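You operate a simulated robot arm through the tools that you are given. There is no shell and no other tool. Be economical: measure what you need, move in short steps, check, and stop when the job is done.

Carry out the task below with a simulated two-armed robot. There is one attempt and no reset: what you move stays moved.

## Task
Clamp the hard pad and the thick cloth in the pad frame.
Fine: cloth on the pad, both bars in, both knobs tight.

It is judged by the outcome, as a careful person would: the job done as asked, and still so three seconds after it is handed in. It fails if anything else is knocked over, pushed out of place, dropped, spilled or broken. Flat cloth is picked up by pressing the open fingertips on it (5 to 10 N) and closing them slowly along it; thin cloth reads only 2 to 8 mm in the jaws.

## Robot
Two 7-joint arms with two-finger grippers on one trunk, hanging from a carriage that runs on a gantry, over the field with the corners [-2424, 1063], [-2424, -217], [276, -217], [276, 1063] (x, y) and turns from -6.405 to 5.585 rad about z. Base frame: it is fixed where the carriage stands at the start and does not move with it; the origin is on the floor, on the carriage's upright axis, x ahead of it, y to its left, z up. Lengths are in mm, angles in rad, forces in N, time in s.
The left shoulder is at the start at [40, 158, 1177], the right one opposite. With the tool pointing down near the work surface each hand reaches from about 140 to 600 mm from the robot's upright axis, wherever it stands, measured 20 degrees to its own side. Places, roughly: green bar [500, -300, 900]; green knob [600, -300, 900]; middle of the pad frame [500, -400, 900]; purple bar [500, -500, 900]; purple knob [600, -500, 900]. Payload 1.96 kg a hand.
The tool frame of a hand sits at the grasp point between the pads (the TCP): z along the fingers, y along the line on which they close. The tips reach 20 mm beyond it. Largest opening 72 mm; the body of the gripper starts 38 mm behind the TCP.
Orientation is that of the tool frame in the base frame, as a unit quaternion [w, x, y, z]. With the fingers straight down and closing along the base's y, the tool's x points along the base's -x, its y along +y and its z along -z.

## Interface
- The arms move only by the tool nudge_tool. It takes "left_moves", "right_moves" or both (then of equal length, played together; a hand with none holds still); each is a list of rows, each a list of 7 numbers: the shift along the tool's x, y, z in units of 200 mm (1.0 is 200 mm), then the turn, a rotation vector about the tool's x, y, z in units of 45 degrees (1.0 is 45 degrees), then the finger opening in mm, from 0 to 72. In form: [[dx, dy, dz, ax, ay, az, grip], ...]. A call has 1 to 20 rows; each row is the pose to reach, as a shift and turn from the pose commanded when the call began, along the tool's axes at that moment. A call with a number of a shift or a turn outside -1 to 1 is refused whole. Rows are played at 5 a second. More than 50 mm and 0.15 rad between two rows, or a gripper value outside its range, and nothing of the call is played. A pose out of reach is approached as far as the arm can. The call stops where the force on the tool passes 40 N (or 10 N more than at its start, if that is more) or the arm is blocked; 0.2 s more then pass. Each finger travels about 45 mm/s and halts on what it meets, pressing with about 38 N; the grip force reading is that of the motor and also rises with nothing between the fingers. The clock runs only during rows and for 0.2 s after the last one: add rows that repeat a pose to give the fingers time. It gives the time, the measured TCP pose, the force on the tool (base axes), the opening and the grip force at its end, in the units of the frame above (readings bear some noise), with the torque about the TCP (base axes, N m) and any sound that the robot's microphone picked up.
- Cameras (640 x 400 px; columns grow to the right, rows downward): "scene" is now at [211.8, -29.3, 1525.9]; the picture's right is [-0.49, -0.87, 0.00], its down [-0.79, 0.45, -0.42] and it looks along [0.36, -0.21, -0.91] (base axes); focal length 255 px, centre (320, 200). "left" rides on the left gripper at [71, -19, -82] in its tool frame; the picture's right is [0.26, 0.97, 0.00], its down [-0.67, 0.18, -0.72] and it looks along [-0.69, 0.19, 0.70] (tool axes); focal length 280 px, centre (320, 200). "right" rides on the right gripper at [71, 19, -82] in its tool frame; the picture's right is [-0.26, 0.96, 0.00], its down [-0.67, -0.18, -0.72] and it looks along [-0.69, -0.19, 0.70] (tool axes); focal length 280 px, centre (320, 200). There is no depth. A picture from a camera that has moved, and an enlarged one, comes with that camera's place and axes in the base frame and with its lens.
- camera(camera): a new picture of that camera. It takes no simulated time.
- raise_lower(by): slides the trunk up (or, below 0, down) by that many mm; the arms and the scene camera ride with it, the base frame stays. It gives what a move gives, with no picture.
- base_move(legs): drives the robot by 1 to 6 legs, each [ahead, left, turn to the left] in mm, mm and rad, along the robot's own axes; the way and the turn of a leg run together, so that a leg with both is an arc; at most 1500 mm and 3.142 rad a leg. The arms and the cameras ride along, it lands a little off, and it stops where it bumps. It keeps to its track: a leg is cut to what the track allows. It gives what a move gives.
- head_to(pan, tilt): turns the head with the scene camera to pan (to the left, within 1.501 rad either way) and tilt (down, from -0.506 to 1.204), counted from straight ahead of the robot. It gives what a move gives.
- close_up(camera, box): a new picture of the part [left, top, right, bottom] of that camera's present view, enlarged. It takes no simulated time.
- close_job(): hands the job in; it is judged then, once.

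Go step by step. Nothing tells you exact positions but the pictures and the camera data: compare them with the known pose of the tool, close in by small moves and look again before you grip or let go. The budget is 120 turns and 108 pictures, counting those below and the enlarged ones. Unless the task says otherwise, let go and move clear before handing in, and close with one line.

The tools are called after "Emit:" as a command line: name --argument value ..., lists and objects as JSON in quotes. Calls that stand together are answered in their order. nudge_tool: Moves the arms, as the interface text tells. Its arguments: {"type":"object","properties":{"left_moves":{"type":"array"},"right_moves":{"type":"array"}},"required":[]} The other tools are called the same way: raise_lower (by) slides the trunk up or down; base_move (legs) drives the base; head_to (pan, tilt) turns the head that bears the scene camera; camera (camera) takes a picture; close_up (camera, box) takes an enlarged picture of a part of a camera's view; close_job () hands the job in.

At the start:

```text
time: 0.0
left_tool_pos: [368.4, -3.7, 1270.5]
left_tool_rot: [0.0, -0.001, 1.0, -0.001]
left_contact_force: [0.2, 0.1, 0.0]
left_ft_torque: [-0.01, -0.01, -0.02]
left_finger_gap: 71.8
left_grasp_force: 0.1
right_tool_pos: [313.8, -350.0, 1237.3]
right_tool_rot: [0.0, 0.001, 1.0, 0.0]
right_contact_force: [0.0, 0.5, -0.6]
right_ft_torque: [0.0, 0.0, -0.01]
right_finger_gap: 72.1
right_grasp_force: 0.0
trunk travel left (down, up): [-500.0, 340.0]
robot x, y, heading: [3.3, 1.3, 0.002]
head pan, tilt: [-0.515, 1.141]
```

scene: 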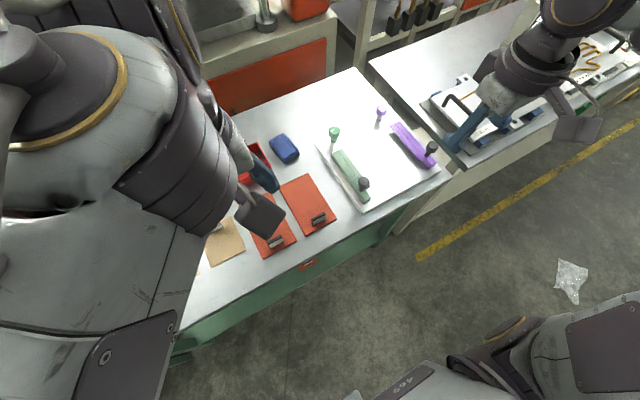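
right: 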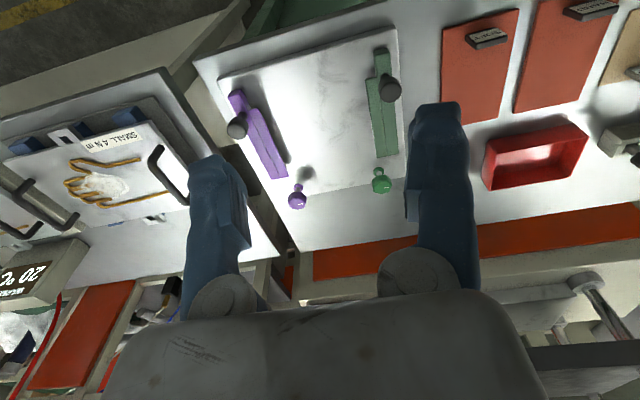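
left: 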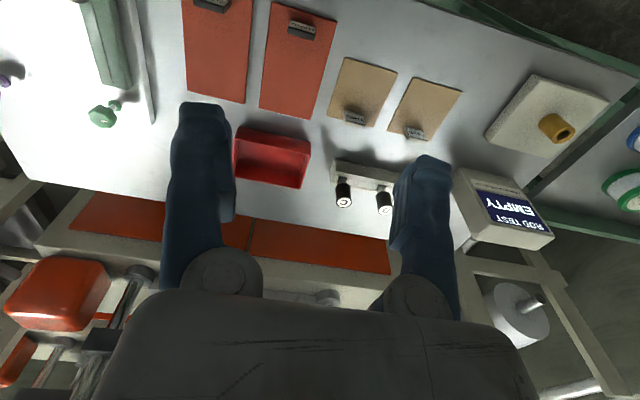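

I see the pad frame with a green and a purple bar, red sheets with tags, tan sheets with tags and other gear on the bench. I'll look closer to read the labels first.

Emit:
close_up --camera "left" --box '[160, 0, 480, 200]'

Emit:
close_up --camera "right" --box '[190, 20, 510, 220]'

Emit:
close_up --camera "scene" --box '[200, 70, 460, 270]'

```text
2.00 times, centred on (320, 100) of left
camera zoom: at [297.5, -24.2, 1353.2], right [-0.26, 0.97, 0.0], down [0.67, 0.18, 0.72], along [0.69, 0.19, -0.7], focal length 561 px, centre (320, 400)
```

zoom: 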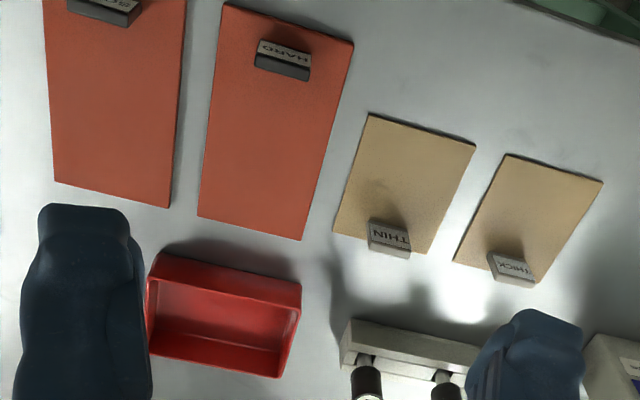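

```text
2.00 times, centred on (350, 120) of right
camera zoom: at [241.8, -331.4, 1319.5], right [0.26, 0.96, 0.0], down [0.67, -0.18, 0.72], along [0.69, -0.19, -0.7], focal length 561 px, centre (260, 360)
```

zoom: 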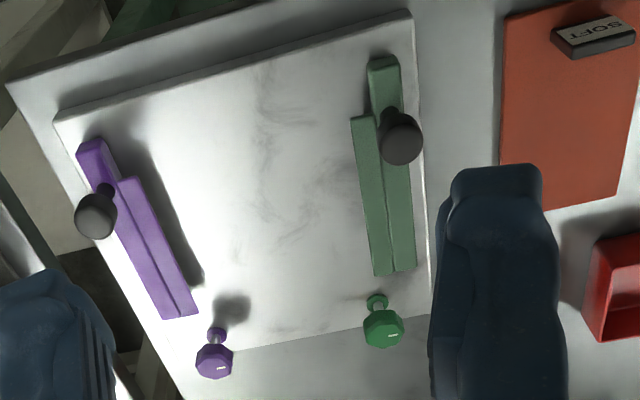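

```text
2.00 times, centred on (330, 170) of scene
camera zoom: at [211.8, -29.3, 1525.9], right [-0.49, -0.87, 0.0], down [-0.79, 0.45, -0.42], along [0.36, -0.21, -0.91], focal length 510 px, centre (300, 260)
```

zoom: 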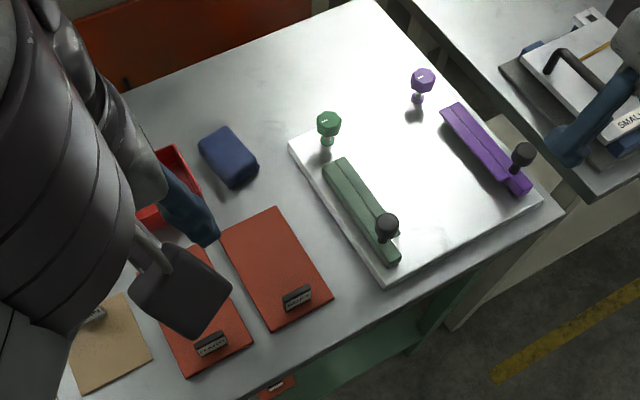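

The sheets read SOFT, HARD (red pads) and THIN, THICK (tan cloths). I'll lower the right hand to view the bars and knobs from closer.

Emit:
nudge_tool --right_moves '[[0, 0, 0.24, 0, 0, 0, 72], [0, 0, 0.48, 0, 0, 0, 72], [0, 0, 0.72, 0, 0, 0, 72], [0.2, 0, 0.9, 0, 0, 0, 72]]'

Emit:
camera --camera "right"

Emit:
camera --camera "scene"

```text
refused: row 4 steps farther than a row can; nothing moved
```

```text
101 pictures are left
camera right: at [241.8, -331.4, 1319.5], right [0.26, 0.96, 0.0], down [0.67, -0.18, 0.72], along [0.69, -0.19, -0.7], focal length 280 px, centre (320, 200)
```

right: 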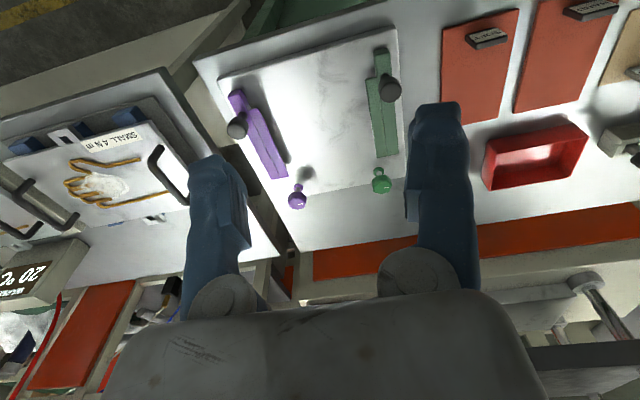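

```text
100 pictures are left
camera scene: at [211.8, -29.3, 1525.9], right [-0.49, -0.87, 0.0], down [-0.79, 0.45, -0.42], along [0.36, -0.21, -0.91], focal length 255 px, centre (320, 200)
```

scene: 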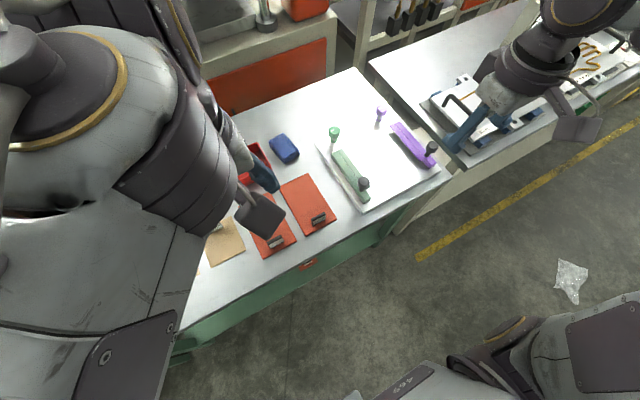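

Only the step was too big; I'll redo it in smaller steps.

Emit:
nudge_tool --right_moves '[[0, 0, 0.24, 0, 0, 0, 72], [0, 0, 0.48, 0, 0, 0, 72], [0, 0, 0.72, 0, 0, 0, 72], [0, 0, 0.9, 0, 0, 0, 72]]'

Emit:
camera --camera "right"

```text
time: 1.0
left_tool_pos: [368.0, -3.5, 1271.0]
left_tool_rot: [0.0, -0.001, 1.0, 0.0]
left_contact_force: [0.3, 0.6, -0.1]
left_ft_torque: [-0.03, -0.01, 0.01]
left_finger_gap: 72.0
left_grasp_force: 0.1
right_tool_pos: [314.8, -350.1, 1057.0]
right_tool_rot: [0.0, 0.0, 1.0, 0.0]
right_contact_force: [-0.2, 0.0, 0.4]
right_ft_torque: [0.02, -0.03, 0.0]
right_finger_gap: 72.0
right_grasp_force: 0.0
trunk travel left (down, up): [-500.0, 340.0]
robot x, y, heading: [1.8, 2.4, 0.001]
head pan, tilt: [-0.515, 1.141]
```

```text
99 pictures are left
camera right: at [242.2, -331.4, 1138.8], right [0.26, 0.96, 0.0], down [0.67, -0.18, 0.72], along [0.69, -0.19, -0.7], focal length 280 px, centre (320, 200)
```

right: 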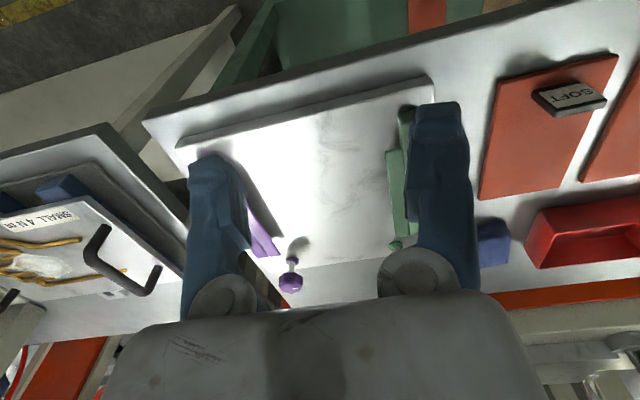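

The frame plate is around z 870-880, with the pads about 100 x 165 mm lying along x. I'll zoom on the bars and on the HARD tag for details.

Emit:
close_up --camera "scene" --box '[310, 110, 390, 210]'

Emit:
close_up --camera "scene" --box '[360, 90, 450, 180]'

Emit:
close_up --camera "scene" --box '[230, 170, 350, 270]'

```text
4.00 times, centred on (350, 160) of scene
camera zoom: at [211.8, -29.3, 1525.9], right [-0.49, -0.87, 0.0], down [-0.79, 0.45, -0.42], along [0.36, -0.21, -0.91], focal length 1020 px, centre (200, 360)
```

zoom: 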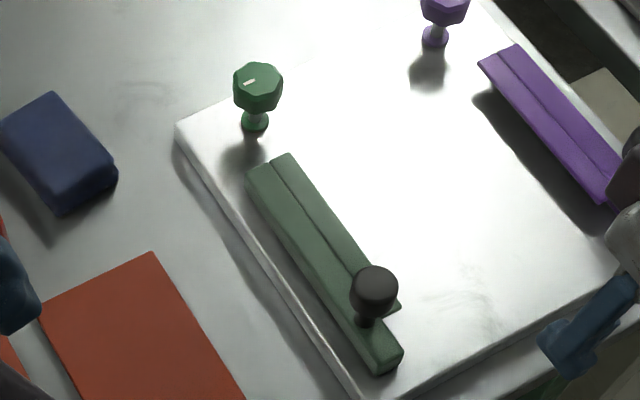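

```text
4.44 times, centred on (405, 135) of scene
camera zoom: at [211.8, -29.3, 1525.9], right [-0.49, -0.87, 0.0], down [-0.79, 0.45, -0.42], along [0.36, -0.21, -0.91], focal length 1133 px, centre (-58, 489)
```

zoom: 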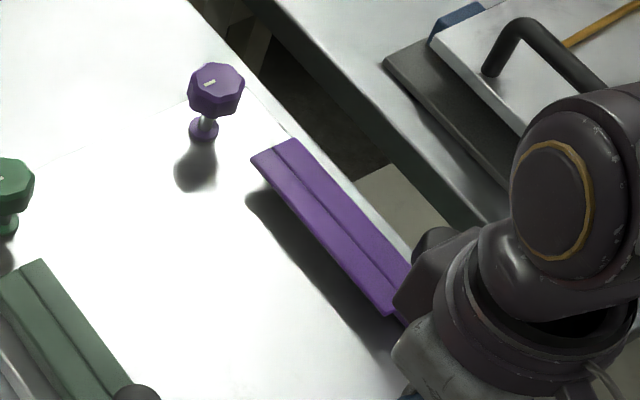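

```text
4.00 times, centred on (290, 220) of scene
camera zoom: at [211.8, -29.3, 1525.9], right [-0.49, -0.87, 0.0], down [-0.79, 0.45, -0.42], along [0.36, -0.21, -0.91], focal length 1020 px, centre (440, 120)
```

zoom: 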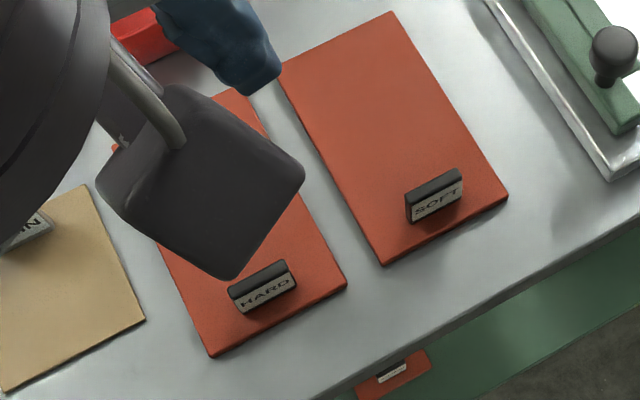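

The bars stand at the frame's sides with ball handles, a lip facing inward, and a faceted knob with a pointer behind each. I'll raise the right hand, bring the carriage closer to the frame and look again.

Emit:
nudge_tool --right_moves '[[0, 0, -0.24, 0, 0, 0, 72], [0, 0, -0.48, 0, 0, 0, 72], [0, 0, -0.72, 0, 0, 0, 72]]'

Emit:
base_move --legs '[[0, -200, 0]]'

Emit:
camera --camera "left"

Emit:
camera --camera "right"

Emit:
camera --camera "scene"

```text
time: 1.8
left_tool_pos: [368.4, -3.2, 1270.5]
left_tool_rot: [0.0, 0.0, 1.0, 0.0]
left_contact_force: [-0.7, 0.4, 0.4]
left_ft_torque: [0.0, 0.01, 0.02]
left_finger_gap: 72.0
left_grasp_force: 0.1
right_tool_pos: [314.9, -349.7, 1202.5]
right_tool_rot: [0.0, 0.0, 1.0, 0.0]
right_contact_force: [-0.8, -0.1, 0.1]
right_ft_torque: [0.01, 0.01, 0.02]
right_finger_gap: 72.0
right_grasp_force: 0.1
trunk travel left (down, up): [-500.0, 340.0]
robot x, y, heading: [0.9, 1.2, -0.004]
head pan, tilt: [-0.515, 1.141]
```

```text
time: 3.4
left_tool_pos: [368.6, -203.7, 1270.9]
left_tool_rot: [0.0, 0.0, 1.0, 0.0]
left_contact_force: [-0.5, 0.1, -0.5]
left_ft_torque: [0.02, 0.03, -0.01]
left_finger_gap: 71.8
left_grasp_force: 0.0
right_tool_pos: [314.7, -549.6, 1202.4]
right_tool_rot: [-0.001, 0.0, 1.0, 0.001]
right_contact_force: [-0.1, -0.2, -0.1]
right_ft_torque: [-0.02, 0.01, 0.02]
right_finger_gap: 72.2
right_grasp_force: 0.0
trunk travel left (down, up): [-500.0, 340.0]
robot x, y, heading: [-0.3, -202.0, 0.004]
head pan, tilt: [-0.515, 1.141]
```

```text
95 pictures are left
camera left: at [297.4, -224.2, 1353.3], right [-0.26, 0.97, 0.0], down [0.67, 0.18, 0.72], along [0.69, 0.19, -0.7], focal length 280 px, centre (320, 200)
```

left: 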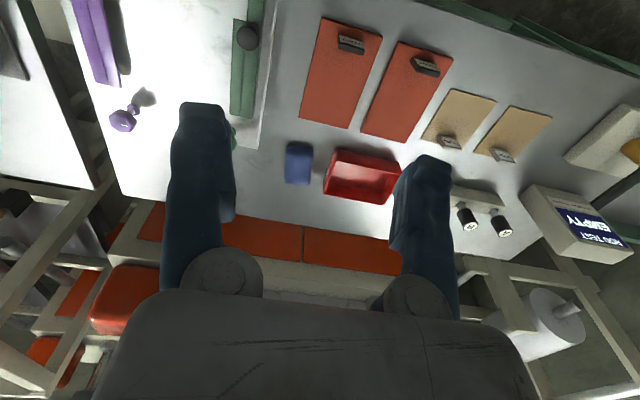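

```text
94 pictures are left
camera right: at [242.8, -531.7, 1283.1], right [0.26, 0.96, 0.0], down [0.67, -0.18, 0.72], along [0.69, -0.19, -0.7], focal length 280 px, centre (320, 200)
```

right: 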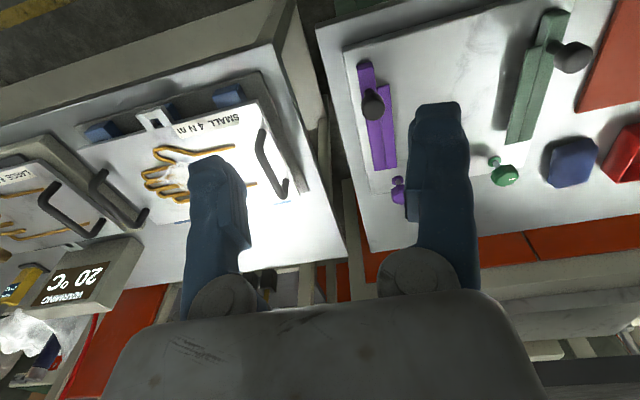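

```text
93 pictures are left
camera scene: at [211.7, -229.2, 1525.9], right [-0.49, -0.87, 0.0], down [-0.79, 0.45, -0.42], along [0.36, -0.21, -0.91], focal length 255 px, centre (320, 200)
```

scene: 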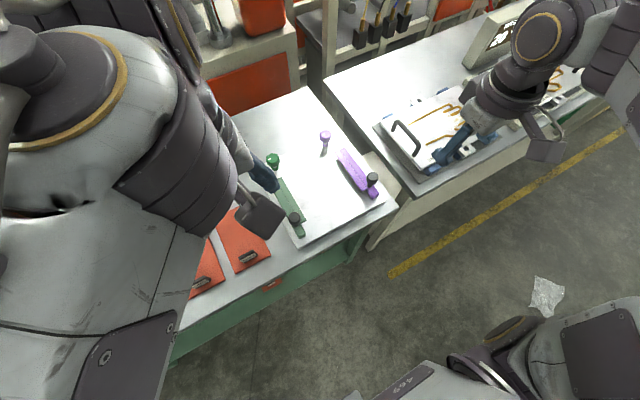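

By two views the HARD tab is near [414, -16, 884] and the THICK cloth spans about x 444-551, y 183-276 with its tab near [537, 230]. I'll zoom in on the bars' details and the tabs.

Emit:
close_up --camera "right" --box '[470, 0, 610, 200]'

Emit:
close_up --camera "right" --box '[330, 40, 430, 220]'

Emit:
close_up --camera "left" --box '[350, 30, 570, 170]'

```text
2.00 times, centred on (540, 100) of right
camera zoom: at [242.8, -531.7, 1283.1], right [0.26, 0.96, 0.0], down [0.67, -0.18, 0.72], along [0.69, -0.19, -0.7], focal length 561 px, centre (-120, 400)
```

zoom: 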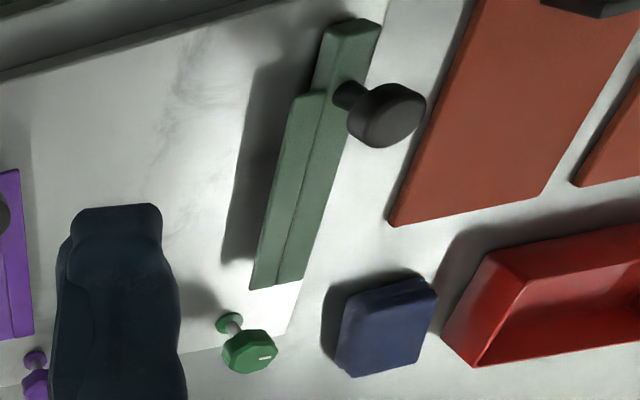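

```text
2.22 times, centred on (380, 130) of right
camera zoom: at [242.8, -531.7, 1283.1], right [0.26, 0.96, 0.0], down [0.67, -0.18, 0.72], along [0.69, -0.19, -0.7], focal length 623 px, centre (187, 356)
```

zoom: 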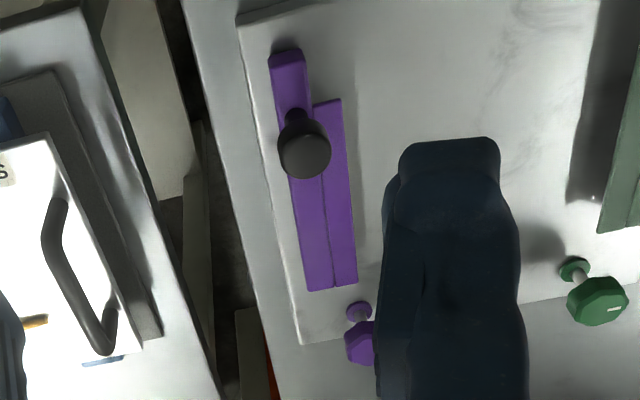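

```text
2.86 times, centred on (460, 100) of left
camera zoom: at [297.4, -224.2, 1353.3], right [-0.26, 0.97, 0.0], down [0.67, 0.18, 0.72], along [0.69, 0.19, -0.7], focal length 801 px, centre (-80, 486)
```

zoom: 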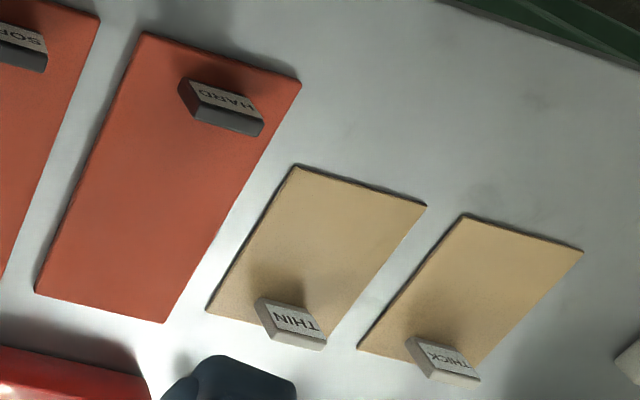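

The tabs are blocks fixed near one edge (HARD tab at the near end, cloth tab at the far end). I'll turn the right gripper so it closes along x and drive so the HARD pad lies in front of the right hand.

Emit:
nudge_tool --right_moves '[[0, 0, 0, 0, 0, 0.17, 72], [0, 0, 0, 0, 0, 0.34, 72], [0, 0, 0, 0, 0, 0.51, 72], [0, 0, 0, 0, 0, 0.68, 72], [0, 0, 0, 0, 0, 0.84, 72], [0, 0, 0, 0, 0, 1.0, 72]]'

Emit:
nudge_tool --right_moves '[[0, 0, 0, 0, 0, 0.17, 72], [0, 0, 0, 0, 0, 0.34, 72], [0, 0, 0, 0, 0, 0.51, 72], [0, 0, 0, 0, 0, 0.68, 72], [0, 0, 0, 0, 0, 0.84, 72], [0, 0, 0, 0, 0, 1.0, 72]]'

Emit:
base_move --legs '[[0, 300, 0]]'

Emit:
camera --camera "right"

```text
time: 4.8
left_tool_pos: [369.2, -203.4, 1270.5]
left_tool_rot: [0.0, 0.001, 1.0, 0.0]
left_contact_force: [1.7, -0.5, -0.3]
left_ft_torque: [-0.03, 0.03, 0.01]
left_finger_gap: 71.9
left_grasp_force: 0.1
right_tool_pos: [315.0, -549.5, 1202.3]
right_tool_rot: [0.001, 0.384, 0.923, 0.0]
right_contact_force: [0.6, 0.2, -0.3]
right_ft_torque: [-0.02, -0.02, -0.04]
right_finger_gap: 71.7
right_grasp_force: 0.1
trunk travel left (down, up): [-500.0, 340.0]
robot x, y, heading: [-1.3, -197.3, 0.004]
head pan, tilt: [-0.515, 1.141]
```

```text
time: 6.2
left_tool_pos: [367.9, -202.9, 1270.1]
left_tool_rot: [0.0, 0.0, 1.0, 0.0]
left_contact_force: [-0.1, 0.6, -1.3]
left_ft_torque: [0.0, -0.02, 0.0]
left_finger_gap: 71.7
left_grasp_force: 0.2
right_tool_pos: [314.4, -550.4, 1201.6]
right_tool_rot: [0.0, 0.708, 0.706, 0.001]
right_contact_force: [-0.1, -0.5, -0.6]
right_ft_torque: [-0.02, -0.03, -0.01]
right_finger_gap: 71.9
right_grasp_force: 0.0
trunk travel left (down, up): [-500.0, 340.0]
robot x, y, heading: [-0.6, -199.3, 0.004]
head pan, tilt: [-0.515, 1.141]
```

```text
time: 8.3
left_tool_pos: [368.2, 99.7, 1271.0]
left_tool_rot: [-0.001, -0.001, 1.0, -0.001]
left_contact_force: [0.0, 0.7, -0.3]
left_ft_torque: [0.01, 0.02, 0.02]
left_finger_gap: 72.0
left_grasp_force: 0.0
right_tool_pos: [314.5, -247.8, 1201.4]
right_tool_rot: [0.0, 0.707, 0.708, 0.0]
right_contact_force: [0.6, 0.0, -0.4]
right_ft_torque: [0.05, 0.03, 0.0]
right_finger_gap: 71.8
right_grasp_force: 0.0
trunk travel left (down, up): [-500.0, 340.0]
robot x, y, heading: [-0.7, 98.2, 0.005]
head pan, tilt: [-0.515, 1.141]
```

```text
89 pictures are left
camera right: at [333.3, -177.2, 1283.1], right [0.97, -0.26, 0.0], down [-0.18, -0.67, 0.71], along [-0.19, -0.69, -0.7], focal length 280 px, centre (320, 200)
```

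right: 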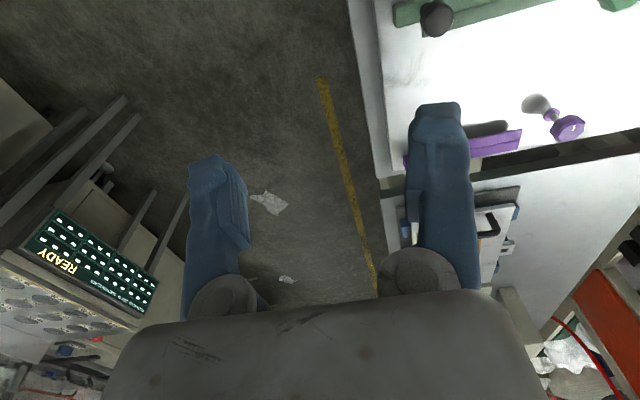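

The tool x now points along +y, tool y along +x. I'll shift the left hand out of the way and bring the right hand toward the HARD tab.

Emit:
nudge_tool --left_moves '[[0, 0.2, 0, 0, 0, 0, 72], [0, 0.4, 0, 0, 0, 0, 72], [0, 0.6, 0, 0, 0, 0, 72], [0, 0.8, 0, 0, 0, 0, 72], [0, 0.9, 0, 0, 0, 0, 72], [0, 0.9, 0, 0, 0, 0, 72]]' --right_moves '[[0.15, 0.085, 0.12, 0, 0, 0, 72], [0.3, 0.17, 0.24, 0, 0, 0, 72], [0.46, 0.255, 0.36, 0, 0, 0, 72], [0.62, 0.34, 0.48, 0, 0, 0, 72], [0.78, 0.425, 0.6, 0, 0, 0, 72], [0.94, 0.5, 0.72, 0, 0, 0, 72]]'

Emit:
camera --camera "right"

Emit:
camera --camera "scene"

```text
time: 9.7
left_tool_pos: [366.4, 279.8, 1269.9]
left_tool_rot: [0.0, -0.001, 1.0, 0.0]
left_contact_force: [0.9, 0.7, 0.0]
left_ft_torque: [0.0, 0.04, -0.02]
left_finger_gap: 71.7
left_grasp_force: 0.1
right_tool_pos: [415.4, -59.3, 1056.2]
right_tool_rot: [-0.001, 0.707, 0.707, 0.0]
right_contact_force: [-0.6, 0.4, 1.0]
right_ft_torque: [-0.02, 0.0, -0.01]
right_finger_gap: 72.0
right_grasp_force: 0.0
trunk travel left (down, up): [-500.0, 340.0]
robot x, y, heading: [-1.8, 102.2, 0.0]
head pan, tilt: [-0.515, 1.141]
```

```text
88 pictures are left
camera right: at [434.4, 10.9, 1138.7], right [0.97, -0.26, 0.0], down [-0.18, -0.68, 0.71], along [-0.19, -0.69, -0.7], focal length 280 px, centre (320, 200)
```

right: 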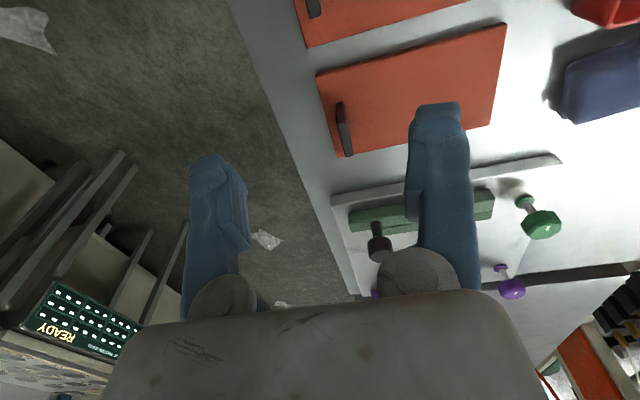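

```text
87 pictures are left
camera scene: at [211.7, 73.4, 1525.9], right [-0.49, -0.87, 0.0], down [-0.79, 0.45, -0.42], along [0.36, -0.2, -0.91], focal length 255 px, centre (320, 200)
```

scene: 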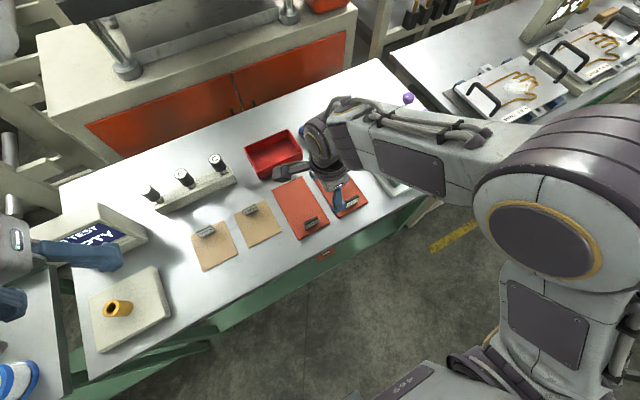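

The view confirms SOFT tab at y≈-145 and the HARD tab just above it in the picture. I'll move over HARD (y≈-18) and descend to look.

Emit:
nudge_tool --right_moves '[[0.2, 0, 0, 0, 0, 0, 72], [0.2, 0, 0.2, 0, 0, 0, 72], [0.2, 0, 0.4, 0, 0, 0, 72]]'

Emit:
camera --camera "right"

Emit:
close_up --camera "scene" --box '[260, 140, 380, 250]'

```text
time: 10.5
left_tool_pos: [366.8, 279.5, 1270.3]
left_tool_rot: [0.001, -0.002, 1.0, 0.0]
left_contact_force: [-0.1, 0.4, -0.9]
left_ft_torque: [0.02, 0.02, 0.0]
left_finger_gap: 72.0
left_grasp_force: 0.1
right_tool_pos: [415.5, -20.9, 977.2]
right_tool_rot: [0.001, 0.707, 0.707, -0.001]
right_contact_force: [-0.4, -0.3, -0.4]
right_ft_torque: [0.0, 0.02, -0.04]
right_finger_gap: 71.6
right_grasp_force: 0.1
trunk travel left (down, up): [-500.0, 340.0]
robot x, y, heading: [-6.6, 105.9, 0.004]
head pan, tilt: [-0.515, 1.141]
```

```text
86 pictures are left
camera right: at [432.7, 49.9, 1059.1], right [0.97, -0.26, 0.0], down [-0.18, -0.67, 0.72], along [-0.19, -0.69, -0.7], focal length 280 px, centre (320, 200)
```

right: 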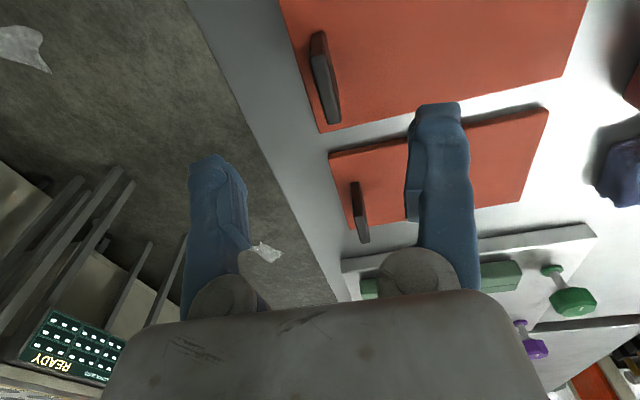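

```text
3.64 times, centred on (320, 195) of scene
camera zoom: at [211.6, 73.3, 1525.9], right [-0.49, -0.87, 0.0], down [-0.79, 0.45, -0.42], along [0.36, -0.2, -0.91], focal length 927 px, centre (320, 218)
```

zoom: 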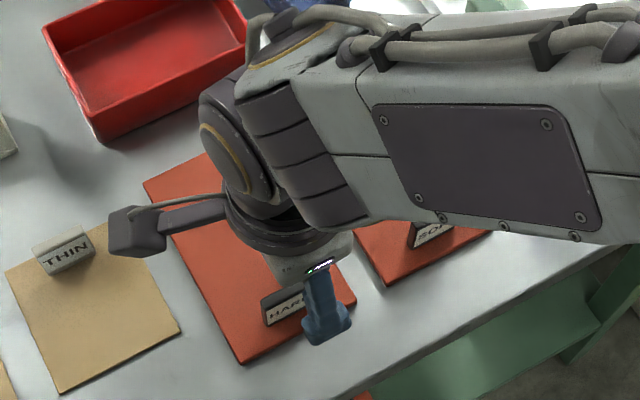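

The tab sits between the fingers in plan (x≈416, y≈-17). Descending to just around the tab, then looking.

Emit:
nudge_tool --right_moves '[[0.01, 0, 0.2, 0, 0, 0, 72], [0.015, 0, 0.3, 0, 0, 0, 72], [0.015, 0, 0.36, 0, 0, 0, 72]]'

Emit:
camera --camera "right"

Emit:
close_up --camera "scene" --box '[280, 180, 360, 240]'

```text
time: 11.3
left_tool_pos: [366.7, 279.4, 1271.6]
left_tool_rot: [0.0, -0.001, 1.0, 0.0]
left_contact_force: [1.1, 0.4, -0.6]
left_ft_torque: [0.01, -0.04, 0.02]
left_finger_gap: 72.0
left_grasp_force: 0.1
right_tool_pos: [413.7, -17.4, 905.5]
right_tool_rot: [0.001, 0.706, 0.708, 0.0]
right_contact_force: [0.1, 0.7, -0.2]
right_ft_torque: [0.04, 0.03, 0.0]
right_finger_gap: 71.9
right_grasp_force: 0.1
trunk travel left (down, up): [-500.0, 340.0]
robot x, y, heading: [-2.6, 105.5, 0.002]
head pan, tilt: [-0.515, 1.141]
```

```text
84 pictures are left
camera right: at [432.9, 53.4, 987.1], right [0.97, -0.26, 0.0], down [-0.18, -0.67, 0.72], along [-0.19, -0.69, -0.7], focal length 280 px, centre (320, 200)
```

right: 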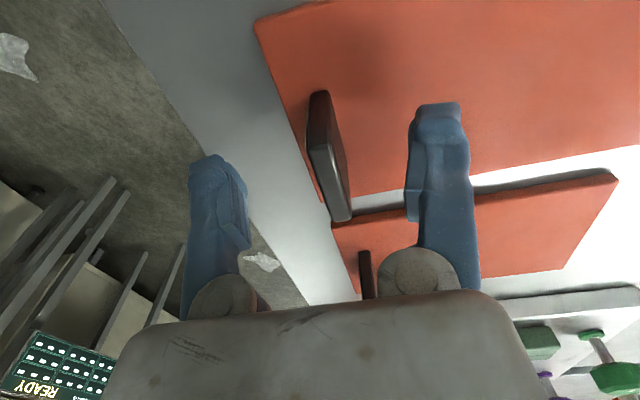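

```text
6.67 times, centred on (320, 210) of scene
camera zoom: at [211.6, 73.3, 1525.9], right [-0.49, -0.87, 0.0], down [-0.79, 0.45, -0.42], along [0.36, -0.2, -0.91], focal length 1700 px, centre (320, 133)
```

zoom: 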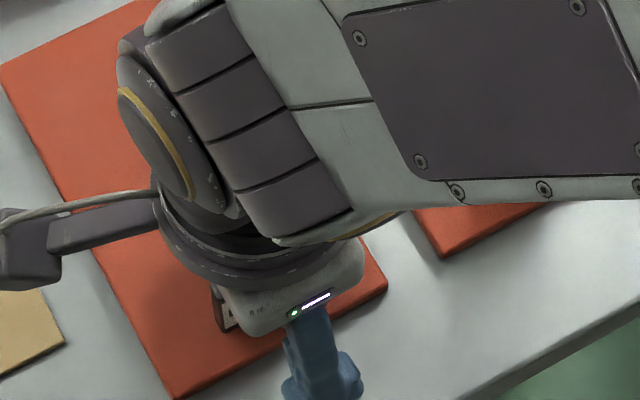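

The tab is centred between the fingers. Down a bit more with a small y correction, in small steps.

Emit:
nudge_tool --right_moves '[[-0.02, 0.01, 0.03, 0, 0, 0, 72], [-0.03, 0.01, 0.06, 0, 0, 0, 72], [-0.03, 0.01, 0.09, 0, 0, 0, 72]]'

Emit:
camera --camera "right"

```text
time: 12.1
left_tool_pos: [367.0, 279.6, 1269.8]
left_tool_rot: [0.0, -0.001, 1.0, 0.001]
left_contact_force: [0.7, -0.6, -0.6]
left_ft_torque: [-0.03, 0.0, 0.02]
left_finger_gap: 72.0
left_grasp_force: 0.1
right_tool_pos: [416.7, -21.7, 887.1]
right_tool_rot: [0.0, 0.707, 0.708, 0.0]
right_contact_force: [-0.6, 0.3, 0.9]
right_ft_torque: [-0.02, 0.01, 0.03]
right_finger_gap: 72.0
right_grasp_force: 0.0
trunk travel left (down, up): [-500.0, 340.0]
robot x, y, heading: [-0.0, 101.8, -0.0]
head pan, tilt: [-0.515, 1.141]
```

```text
82 pictures are left
camera right: at [435.4, 48.0, 969.2], right [0.97, -0.26, 0.0], down [-0.18, -0.67, 0.72], along [-0.19, -0.69, -0.7], focal length 280 px, centre (320, 200)
```

right: 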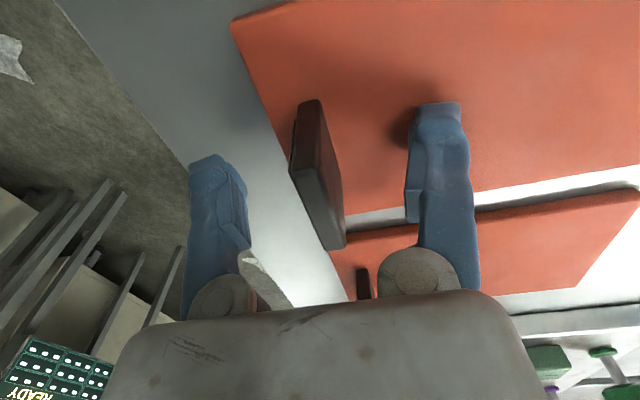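

Lowering 6 mm more, then closing on the tab.

Emit:
nudge_tool --right_moves '[[0, 0, 0.03, 0, 0, 0, 72], [0, 0, 0.03, 0, 0, 0, 50], [0, 0, 0.03, 0, 0, 0, 35], [0, 0, 0.03, 0, 0, 0, 20], [0, 0, 0.03, 0, 0, 0, 5], [0, 0, 0.03, 0, 0, 0, 0], [0, 0, 0.03, 0, 0, 0, 0]]'

Emit:
camera --camera "right"

```text
time: 12.5
left_tool_pos: [368.7, 278.9, 1271.5]
left_tool_rot: [0.001, -0.001, 1.0, 0.0]
left_contact_force: [-0.5, 0.3, 0.4]
left_ft_torque: [-0.02, 0.03, 0.0]
left_finger_gap: 72.2
left_grasp_force: 0.2
right_tool_pos: [424.4, -21.8, 887.3]
right_tool_rot: [0.005, 0.707, 0.707, 0.006]
right_contact_force: [8.1, -1.6, 15.7]
right_ft_torque: [-0.01, -0.66, -0.04]
right_finger_gap: 58.4
right_grasp_force: 4.7
trunk travel left (down, up): [-500.0, 340.0]
robot x, y, heading: [2.0, 102.8, 0.002]
head pan, tilt: [-0.515, 1.141]
stopped in row 2 (right hand): the force on the tool passed its limit at 51 N (the readings are from after the stop); the commanded pose is now the measured one
```

```text
81 pictures are left
camera right: at [440.9, 47.9, 969.5], right [0.96, -0.26, 0.01], down [-0.19, -0.68, 0.71], along [-0.18, -0.69, -0.7], focal length 280 px, centre (320, 200)
```

right: 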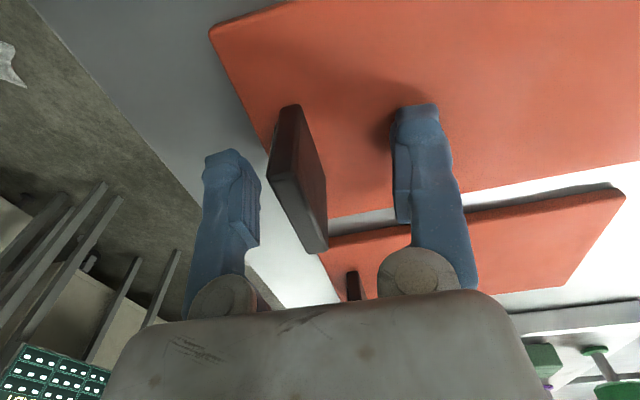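

The near finger met the pad's own edge and pushed the hand ahead, so I was too low. I'll rise 10 mm, recentre on x≈415 and narrow the opening.

Emit:
nudge_tool --right_moves '[[0, 0, -0.05, 0, 0, 0, 60], [0, -0.045, -0.05, 0, 0, 0, 45], [0, -0.045, -0.05, 0, 0, 0, 38], [0, -0.045, -0.05, 0, 0, 0, 38]]'

Emit:
camera --camera "right"

```text
time: 13.5
left_tool_pos: [367.2, 279.9, 1269.9]
left_tool_rot: [0.001, 0.0, 1.0, 0.0]
left_contact_force: [-0.1, 0.5, -0.1]
left_ft_torque: [0.02, -0.04, 0.02]
left_finger_gap: 71.9
left_grasp_force: 0.0
right_tool_pos: [410.2, -21.7, 895.2]
right_tool_rot: [0.002, 0.707, 0.707, 0.004]
right_contact_force: [0.0, -0.3, 0.3]
right_ft_torque: [0.0, -0.02, 0.02]
right_finger_gap: 37.9
right_grasp_force: 0.0
trunk travel left (down, up): [-500.0, 340.0]
robot x, y, heading: [-1.3, 103.8, 0.003]
head pan, tilt: [-0.515, 1.141]
```

```text
80 pictures are left
camera right: at [428.0, 48.4, 976.6], right [0.97, -0.26, 0.01], down [-0.19, -0.68, 0.71], along [-0.18, -0.69, -0.7], focal length 280 px, centre (320, 200)
```

right: 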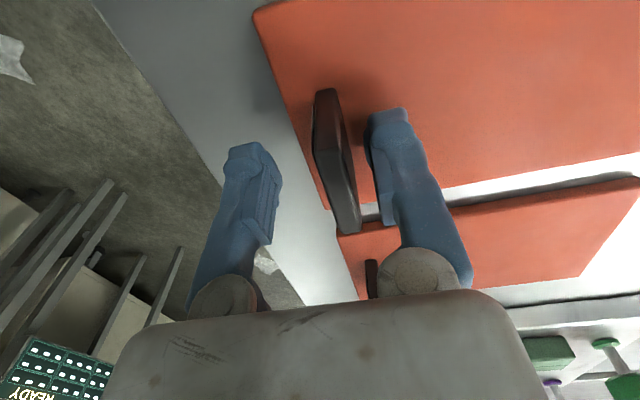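

Tab is 5 mm ahead of the hand's centre; I'll correct that and close.

Emit:
nudge_tool --right_moves '[[0, 0.03, 0, 0, 0, 0, 38], [0, 0.03, 0.015, 0, 0, 0, 30], [0, 0.03, 0.015, 0, 0, 0, 20], [0, 0.03, 0.015, 0, 0, 0, 10], [0, 0.03, 0.015, 0, 0, 0, 0], [0, 0.03, 0.015, 0, 0, 0, 0]]'

Emit:
camera --camera "right"

```text
time: 14.9
left_tool_pos: [367.2, 280.0, 1270.3]
left_tool_rot: [0.001, -0.001, 1.0, 0.0]
left_contact_force: [0.8, 0.2, -0.2]
left_ft_torque: [-0.03, 0.0, 0.01]
left_finger_gap: 72.2
left_grasp_force: 0.1
right_tool_pos: [416.0, -21.5, 892.5]
right_tool_rot: [0.001, 0.706, 0.708, 0.003]
right_contact_force: [0.2, 0.1, -0.6]
right_ft_torque: [0.0, -0.01, -0.01]
right_finger_gap: 7.9
right_grasp_force: 36.0
trunk travel left (down, up): [-500.0, 340.0]
robot x, y, heading: [-3.1, 102.8, 0.003]
head pan, tilt: [-0.515, 1.141]
```

```text
79 pictures are left
camera right: at [434.2, 48.6, 973.9], right [0.97, -0.26, 0.01], down [-0.19, -0.68, 0.71], along [-0.18, -0.69, -0.7], focal length 280 px, centre (320, 200)
```

right: 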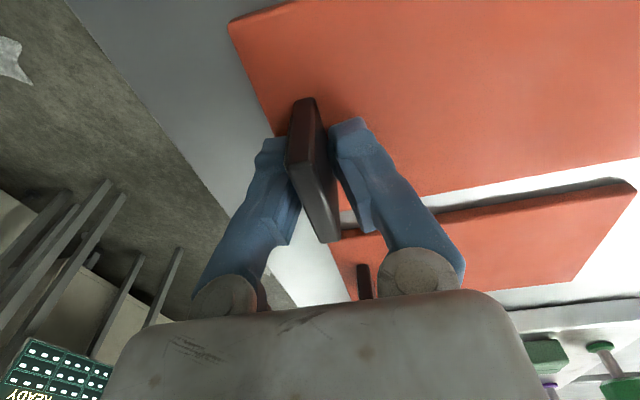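

The tab is gripped (8 mm). Lift and check the pad comes along.

Emit:
nudge_tool --right_moves '[[0, 0, -0.05, 0, 0, 0, 0], [0, 0, -0.15, 0, 0, 0, 0], [0, 0, -0.3, 0, 0, 0, 0], [0, 0, -0.45, 0, 0, 0, 0], [0, 0, -0.6, 0, 0, 0, 0], [0, 0, -0.6, 0, 0, 0, 0]]'

Emit:
camera --camera "right"

Emit:
camera --camera "scene"

```text
time: 16.3
left_tool_pos: [366.7, 277.7, 1269.8]
left_tool_rot: [0.0, 0.0, 1.0, 0.0]
left_contact_force: [1.0, 0.1, 1.0]
left_ft_torque: [-0.02, 0.02, 0.03]
left_finger_gap: 72.1
left_grasp_force: 0.2
right_tool_pos: [415.7, -21.5, 1013.5]
right_tool_rot: [0.001, 0.707, 0.707, 0.004]
right_contact_force: [0.0, -0.6, -2.2]
right_ft_torque: [0.0, 0.13, 0.02]
right_finger_gap: 8.0
right_grasp_force: 35.5
trunk travel left (down, up): [-500.0, 340.0]
robot x, y, heading: [1.7, 102.7, 0.004]
head pan, tilt: [-0.515, 1.141]
```

```text
78 pictures are left
camera right: at [433.2, 47.8, 1094.9], right [0.97, -0.26, 0.01], down [-0.19, -0.68, 0.71], along [-0.18, -0.69, -0.7], focal length 280 px, centre (320, 200)
```

right: 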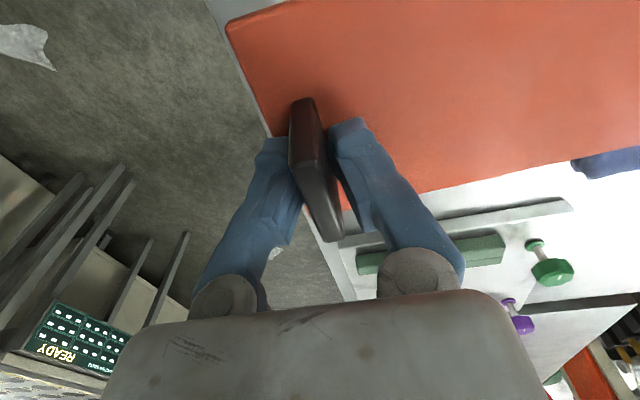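

```text
77 pictures are left
camera scene: at [211.4, 73.3, 1525.8], right [-0.49, -0.87, 0.0], down [-0.79, 0.45, -0.42], along [0.36, -0.2, -0.91], focal length 255 px, centre (320, 200)
```

scene: 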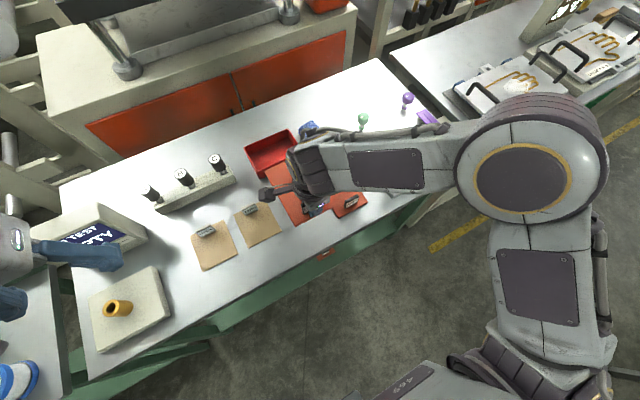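

The pad is held level. Driving the carriage right to carry it over the frame, then looking.

Emit:
base_move --legs '[[0, -305, 0]]'

Emit:
camera --camera "right"

Emit:
camera --camera "scene"

Emit:
camera --camera "left"

```text
time: 18.3
left_tool_pos: [367.9, -24.8, 1270.3]
left_tool_rot: [0.001, -0.002, 1.0, 0.0]
left_contact_force: [0.6, -0.6, 0.6]
left_ft_torque: [0.0, 0.02, -0.01]
left_finger_gap: 72.0
left_grasp_force: 0.0
right_tool_pos: [416.3, -326.2, 1012.0]
right_tool_rot: [0.002, 0.707, 0.707, 0.003]
right_contact_force: [-0.8, -0.2, -3.4]
right_ft_torque: [-0.01, 0.14, 0.0]
right_finger_gap: 8.0
right_grasp_force: 36.2
trunk travel left (down, up): [-500.0, 340.0]
robot x, y, heading: [-0.2, -208.0, 0.005]
head pan, tilt: [-0.515, 1.141]
```

```text
76 pictures are left
camera right: at [434.0, -256.1, 1094.7], right [0.97, -0.26, 0.01], down [-0.19, -0.68, 0.71], along [-0.18, -0.69, -0.7], focal length 280 px, centre (320, 200)
```

right: 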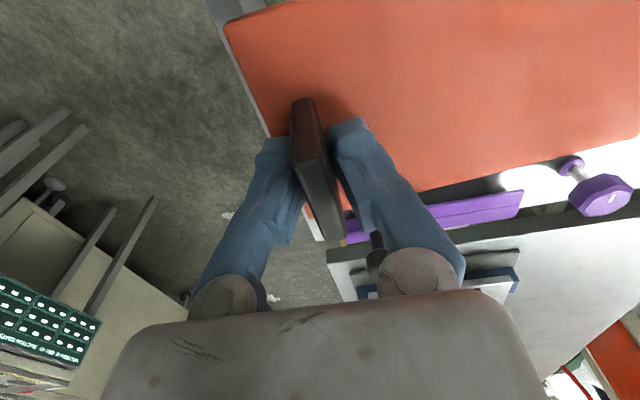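

```text
75 pictures are left
camera scene: at [212.0, -230.9, 1525.8], right [-0.49, -0.87, 0.0], down [-0.79, 0.45, -0.42], along [0.36, -0.2, -0.91], focal length 255 px, centre (320, 200)
```

scene: 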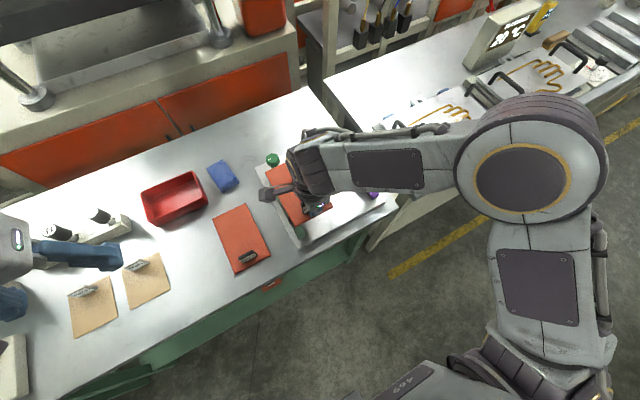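

```text
74 pictures are left
camera left: at [296.7, -45.6, 1352.4], right [-0.26, 0.96, 0.0], down [0.67, 0.18, 0.72], along [0.69, 0.19, -0.7], focal length 280 px, centre (320, 200)
```

left: 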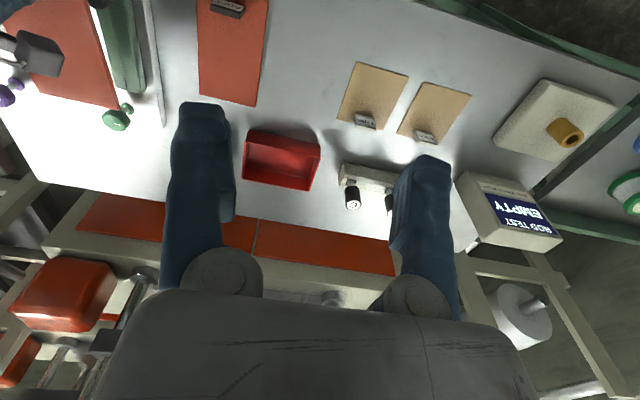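

The bars' lips are at y≈-311 and -488 (z≈895), so the frame centre is y≈-400 and the pad (98 x 167) goes lengthwise between them. I'll centre the pad over the frame and lower it partway.

Emit:
nudge_tool --right_moves '[[-0.2, 0.03, 0, 0, 0, 0, 0], [-0.39, 0.065, 0, 0, 0, 0, 0], [-0.39, 0.065, 0.2, 0, 0, 0, 0], [-0.39, 0.065, 0.4, 0, 0, 0, 0], [-0.39, 0.065, 0.4, 0, 0, 0, 0]]'

Emit:
camera --camera "right"

Emit:
close_up --camera "scene" --box '[240, 130, 400, 250]'

```text
time: 19.5
left_tool_pos: [367.1, -25.2, 1270.4]
left_tool_rot: [0.0, -0.002, 1.0, 0.001]
left_contact_force: [-0.8, 0.1, -0.4]
left_ft_torque: [0.01, -0.03, -0.01]
left_finger_gap: 72.0
left_grasp_force: 0.0
right_tool_pos: [429.4, -403.6, 932.6]
right_tool_rot: [0.002, 0.706, 0.708, 0.003]
right_contact_force: [1.3, 0.4, -1.3]
right_ft_torque: [-0.01, 0.16, 0.01]
right_finger_gap: 8.2
right_grasp_force: 35.6
trunk travel left (down, up): [-500.0, 340.0]
robot x, y, heading: [-2.9, -202.0, 0.006]
head pan, tilt: [-0.515, 1.141]
```

```text
73 pictures are left
camera right: at [447.8, -333.9, 1014.2], right [0.97, -0.26, 0.01], down [-0.19, -0.68, 0.71], along [-0.18, -0.69, -0.7], focal length 280 px, centre (320, 200)
```

right: 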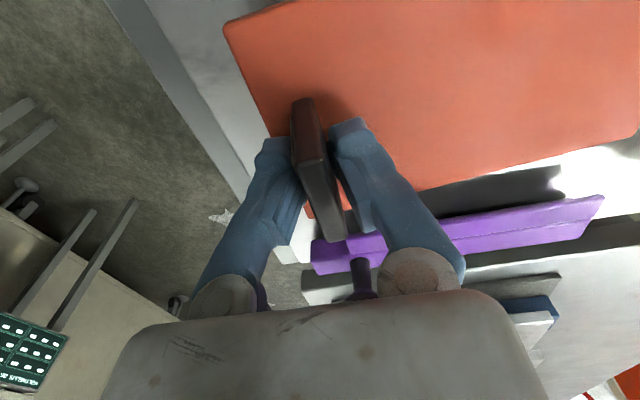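

```text
3.33 times, centred on (320, 190) of scene
camera zoom: at [212.0, -230.7, 1525.8], right [-0.49, -0.87, 0.0], down [-0.79, 0.45, -0.42], along [0.36, -0.2, -0.91], focal length 850 px, centre (320, 233)
```

zoom: 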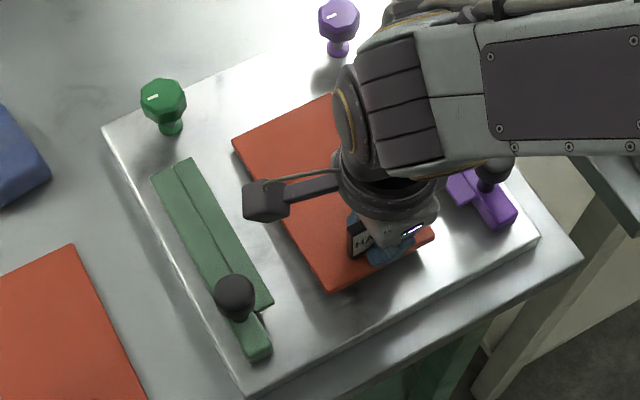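

The pad is parallel to the bars and clear of them. Lowering slowly and watching the force.

Emit:
nudge_tool --right_moves '[[0, 0, 0.03, 0, 0, 0, 0], [0, 0, 0.05, 0, 0, 0, 0], [0, 0, 0.07, 0, 0, 0, 0], [0, 0, 0.085, 0, 0, 0, 0], [0, 0, 0.1, 0, 0, 0, 0]]'

```text
time: 20.7
left_tool_pos: [368.0, -24.7, 1271.0]
left_tool_rot: [0.0, -0.002, 1.0, -0.001]
left_contact_force: [-1.0, 0.1, -0.6]
left_ft_torque: [0.01, 0.02, 0.03]
left_finger_gap: 71.9
left_grasp_force: 0.0
right_tool_pos: [430.6, -403.9, 914.5]
right_tool_rot: [0.001, 0.707, 0.708, 0.004]
right_contact_force: [-11.3, 1.4, 30.5]
right_ft_torque: [-0.16, 0.17, 0.04]
right_finger_gap: 8.1
right_grasp_force: 35.8
trunk travel left (down, up): [-500.0, 340.0]
robot x, y, heading: [-3.1, -203.1, -0.004]
head pan, tilt: [-0.515, 1.141]
```

The pad is down on the plate. Releasing the tab and checking.

Emit:
nudge_tool --right_moves '[[0, 0, -0.008, 0, 0, 0, 0], [0, 0, -0.008, 0, 0, 0, 8], [0, 0, -0.008, 0, 0, 0, 16], [0, 0, -0.008, 0, 0, 0, 26], [0, 0, -0.008, 0, 0, 0, 36], [0, 0, -0.15, 0, 0, 0, 36], [0, 0, -0.35, 0, 0, 0, 36], [0, 0, -0.55, 0, 0, 0, 36], [0, 0, -0.75, 0, 0, 0, 60]]'

Emit:
camera --camera "right"

Emit:
close_up --camera "scene" --box '[240, 130, 400, 250]'

```text
time: 22.7
left_tool_pos: [368.2, -24.8, 1268.5]
left_tool_rot: [0.0, -0.002, 1.0, -0.001]
left_contact_force: [0.2, 0.3, 0.7]
left_ft_torque: [-0.04, 0.02, -0.01]
left_finger_gap: 71.9
left_grasp_force: 0.1
right_tool_pos: [430.3, -405.3, 1063.3]
right_tool_rot: [0.002, 0.706, 0.708, 0.004]
right_contact_force: [0.8, 0.8, 0.8]
right_ft_torque: [0.01, -0.04, 0.0]
right_finger_gap: 60.0
right_grasp_force: 0.1
trunk travel left (down, up): [-500.0, 340.0]
robot x, y, heading: [-1.0, -201.1, 0.001]
head pan, tilt: [-0.515, 1.141]
```

```text
71 pictures are left
camera right: at [447.1, -334.6, 1144.7], right [0.97, -0.26, 0.01], down [-0.19, -0.68, 0.71], along [-0.18, -0.69, -0.7], focal length 280 px, centre (320, 200)
```

right: 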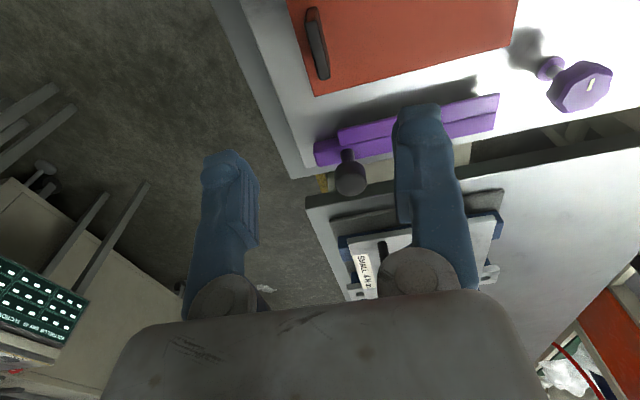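

```text
3.33 times, centred on (320, 190) of scene
camera zoom: at [212.1, -230.7, 1525.8], right [-0.49, -0.87, 0.0], down [-0.79, 0.45, -0.42], along [0.36, -0.2, -0.91], focal length 850 px, centre (320, 233)
```

zoom: 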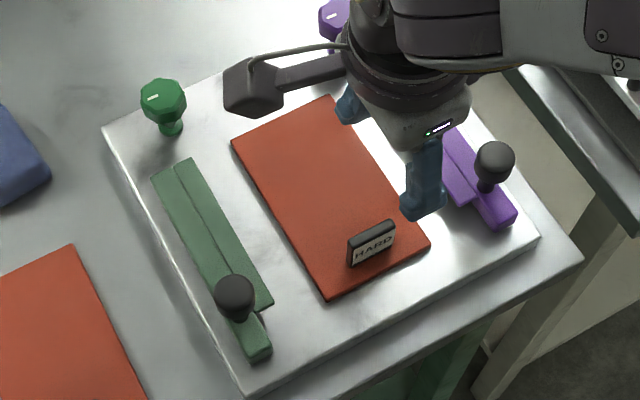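

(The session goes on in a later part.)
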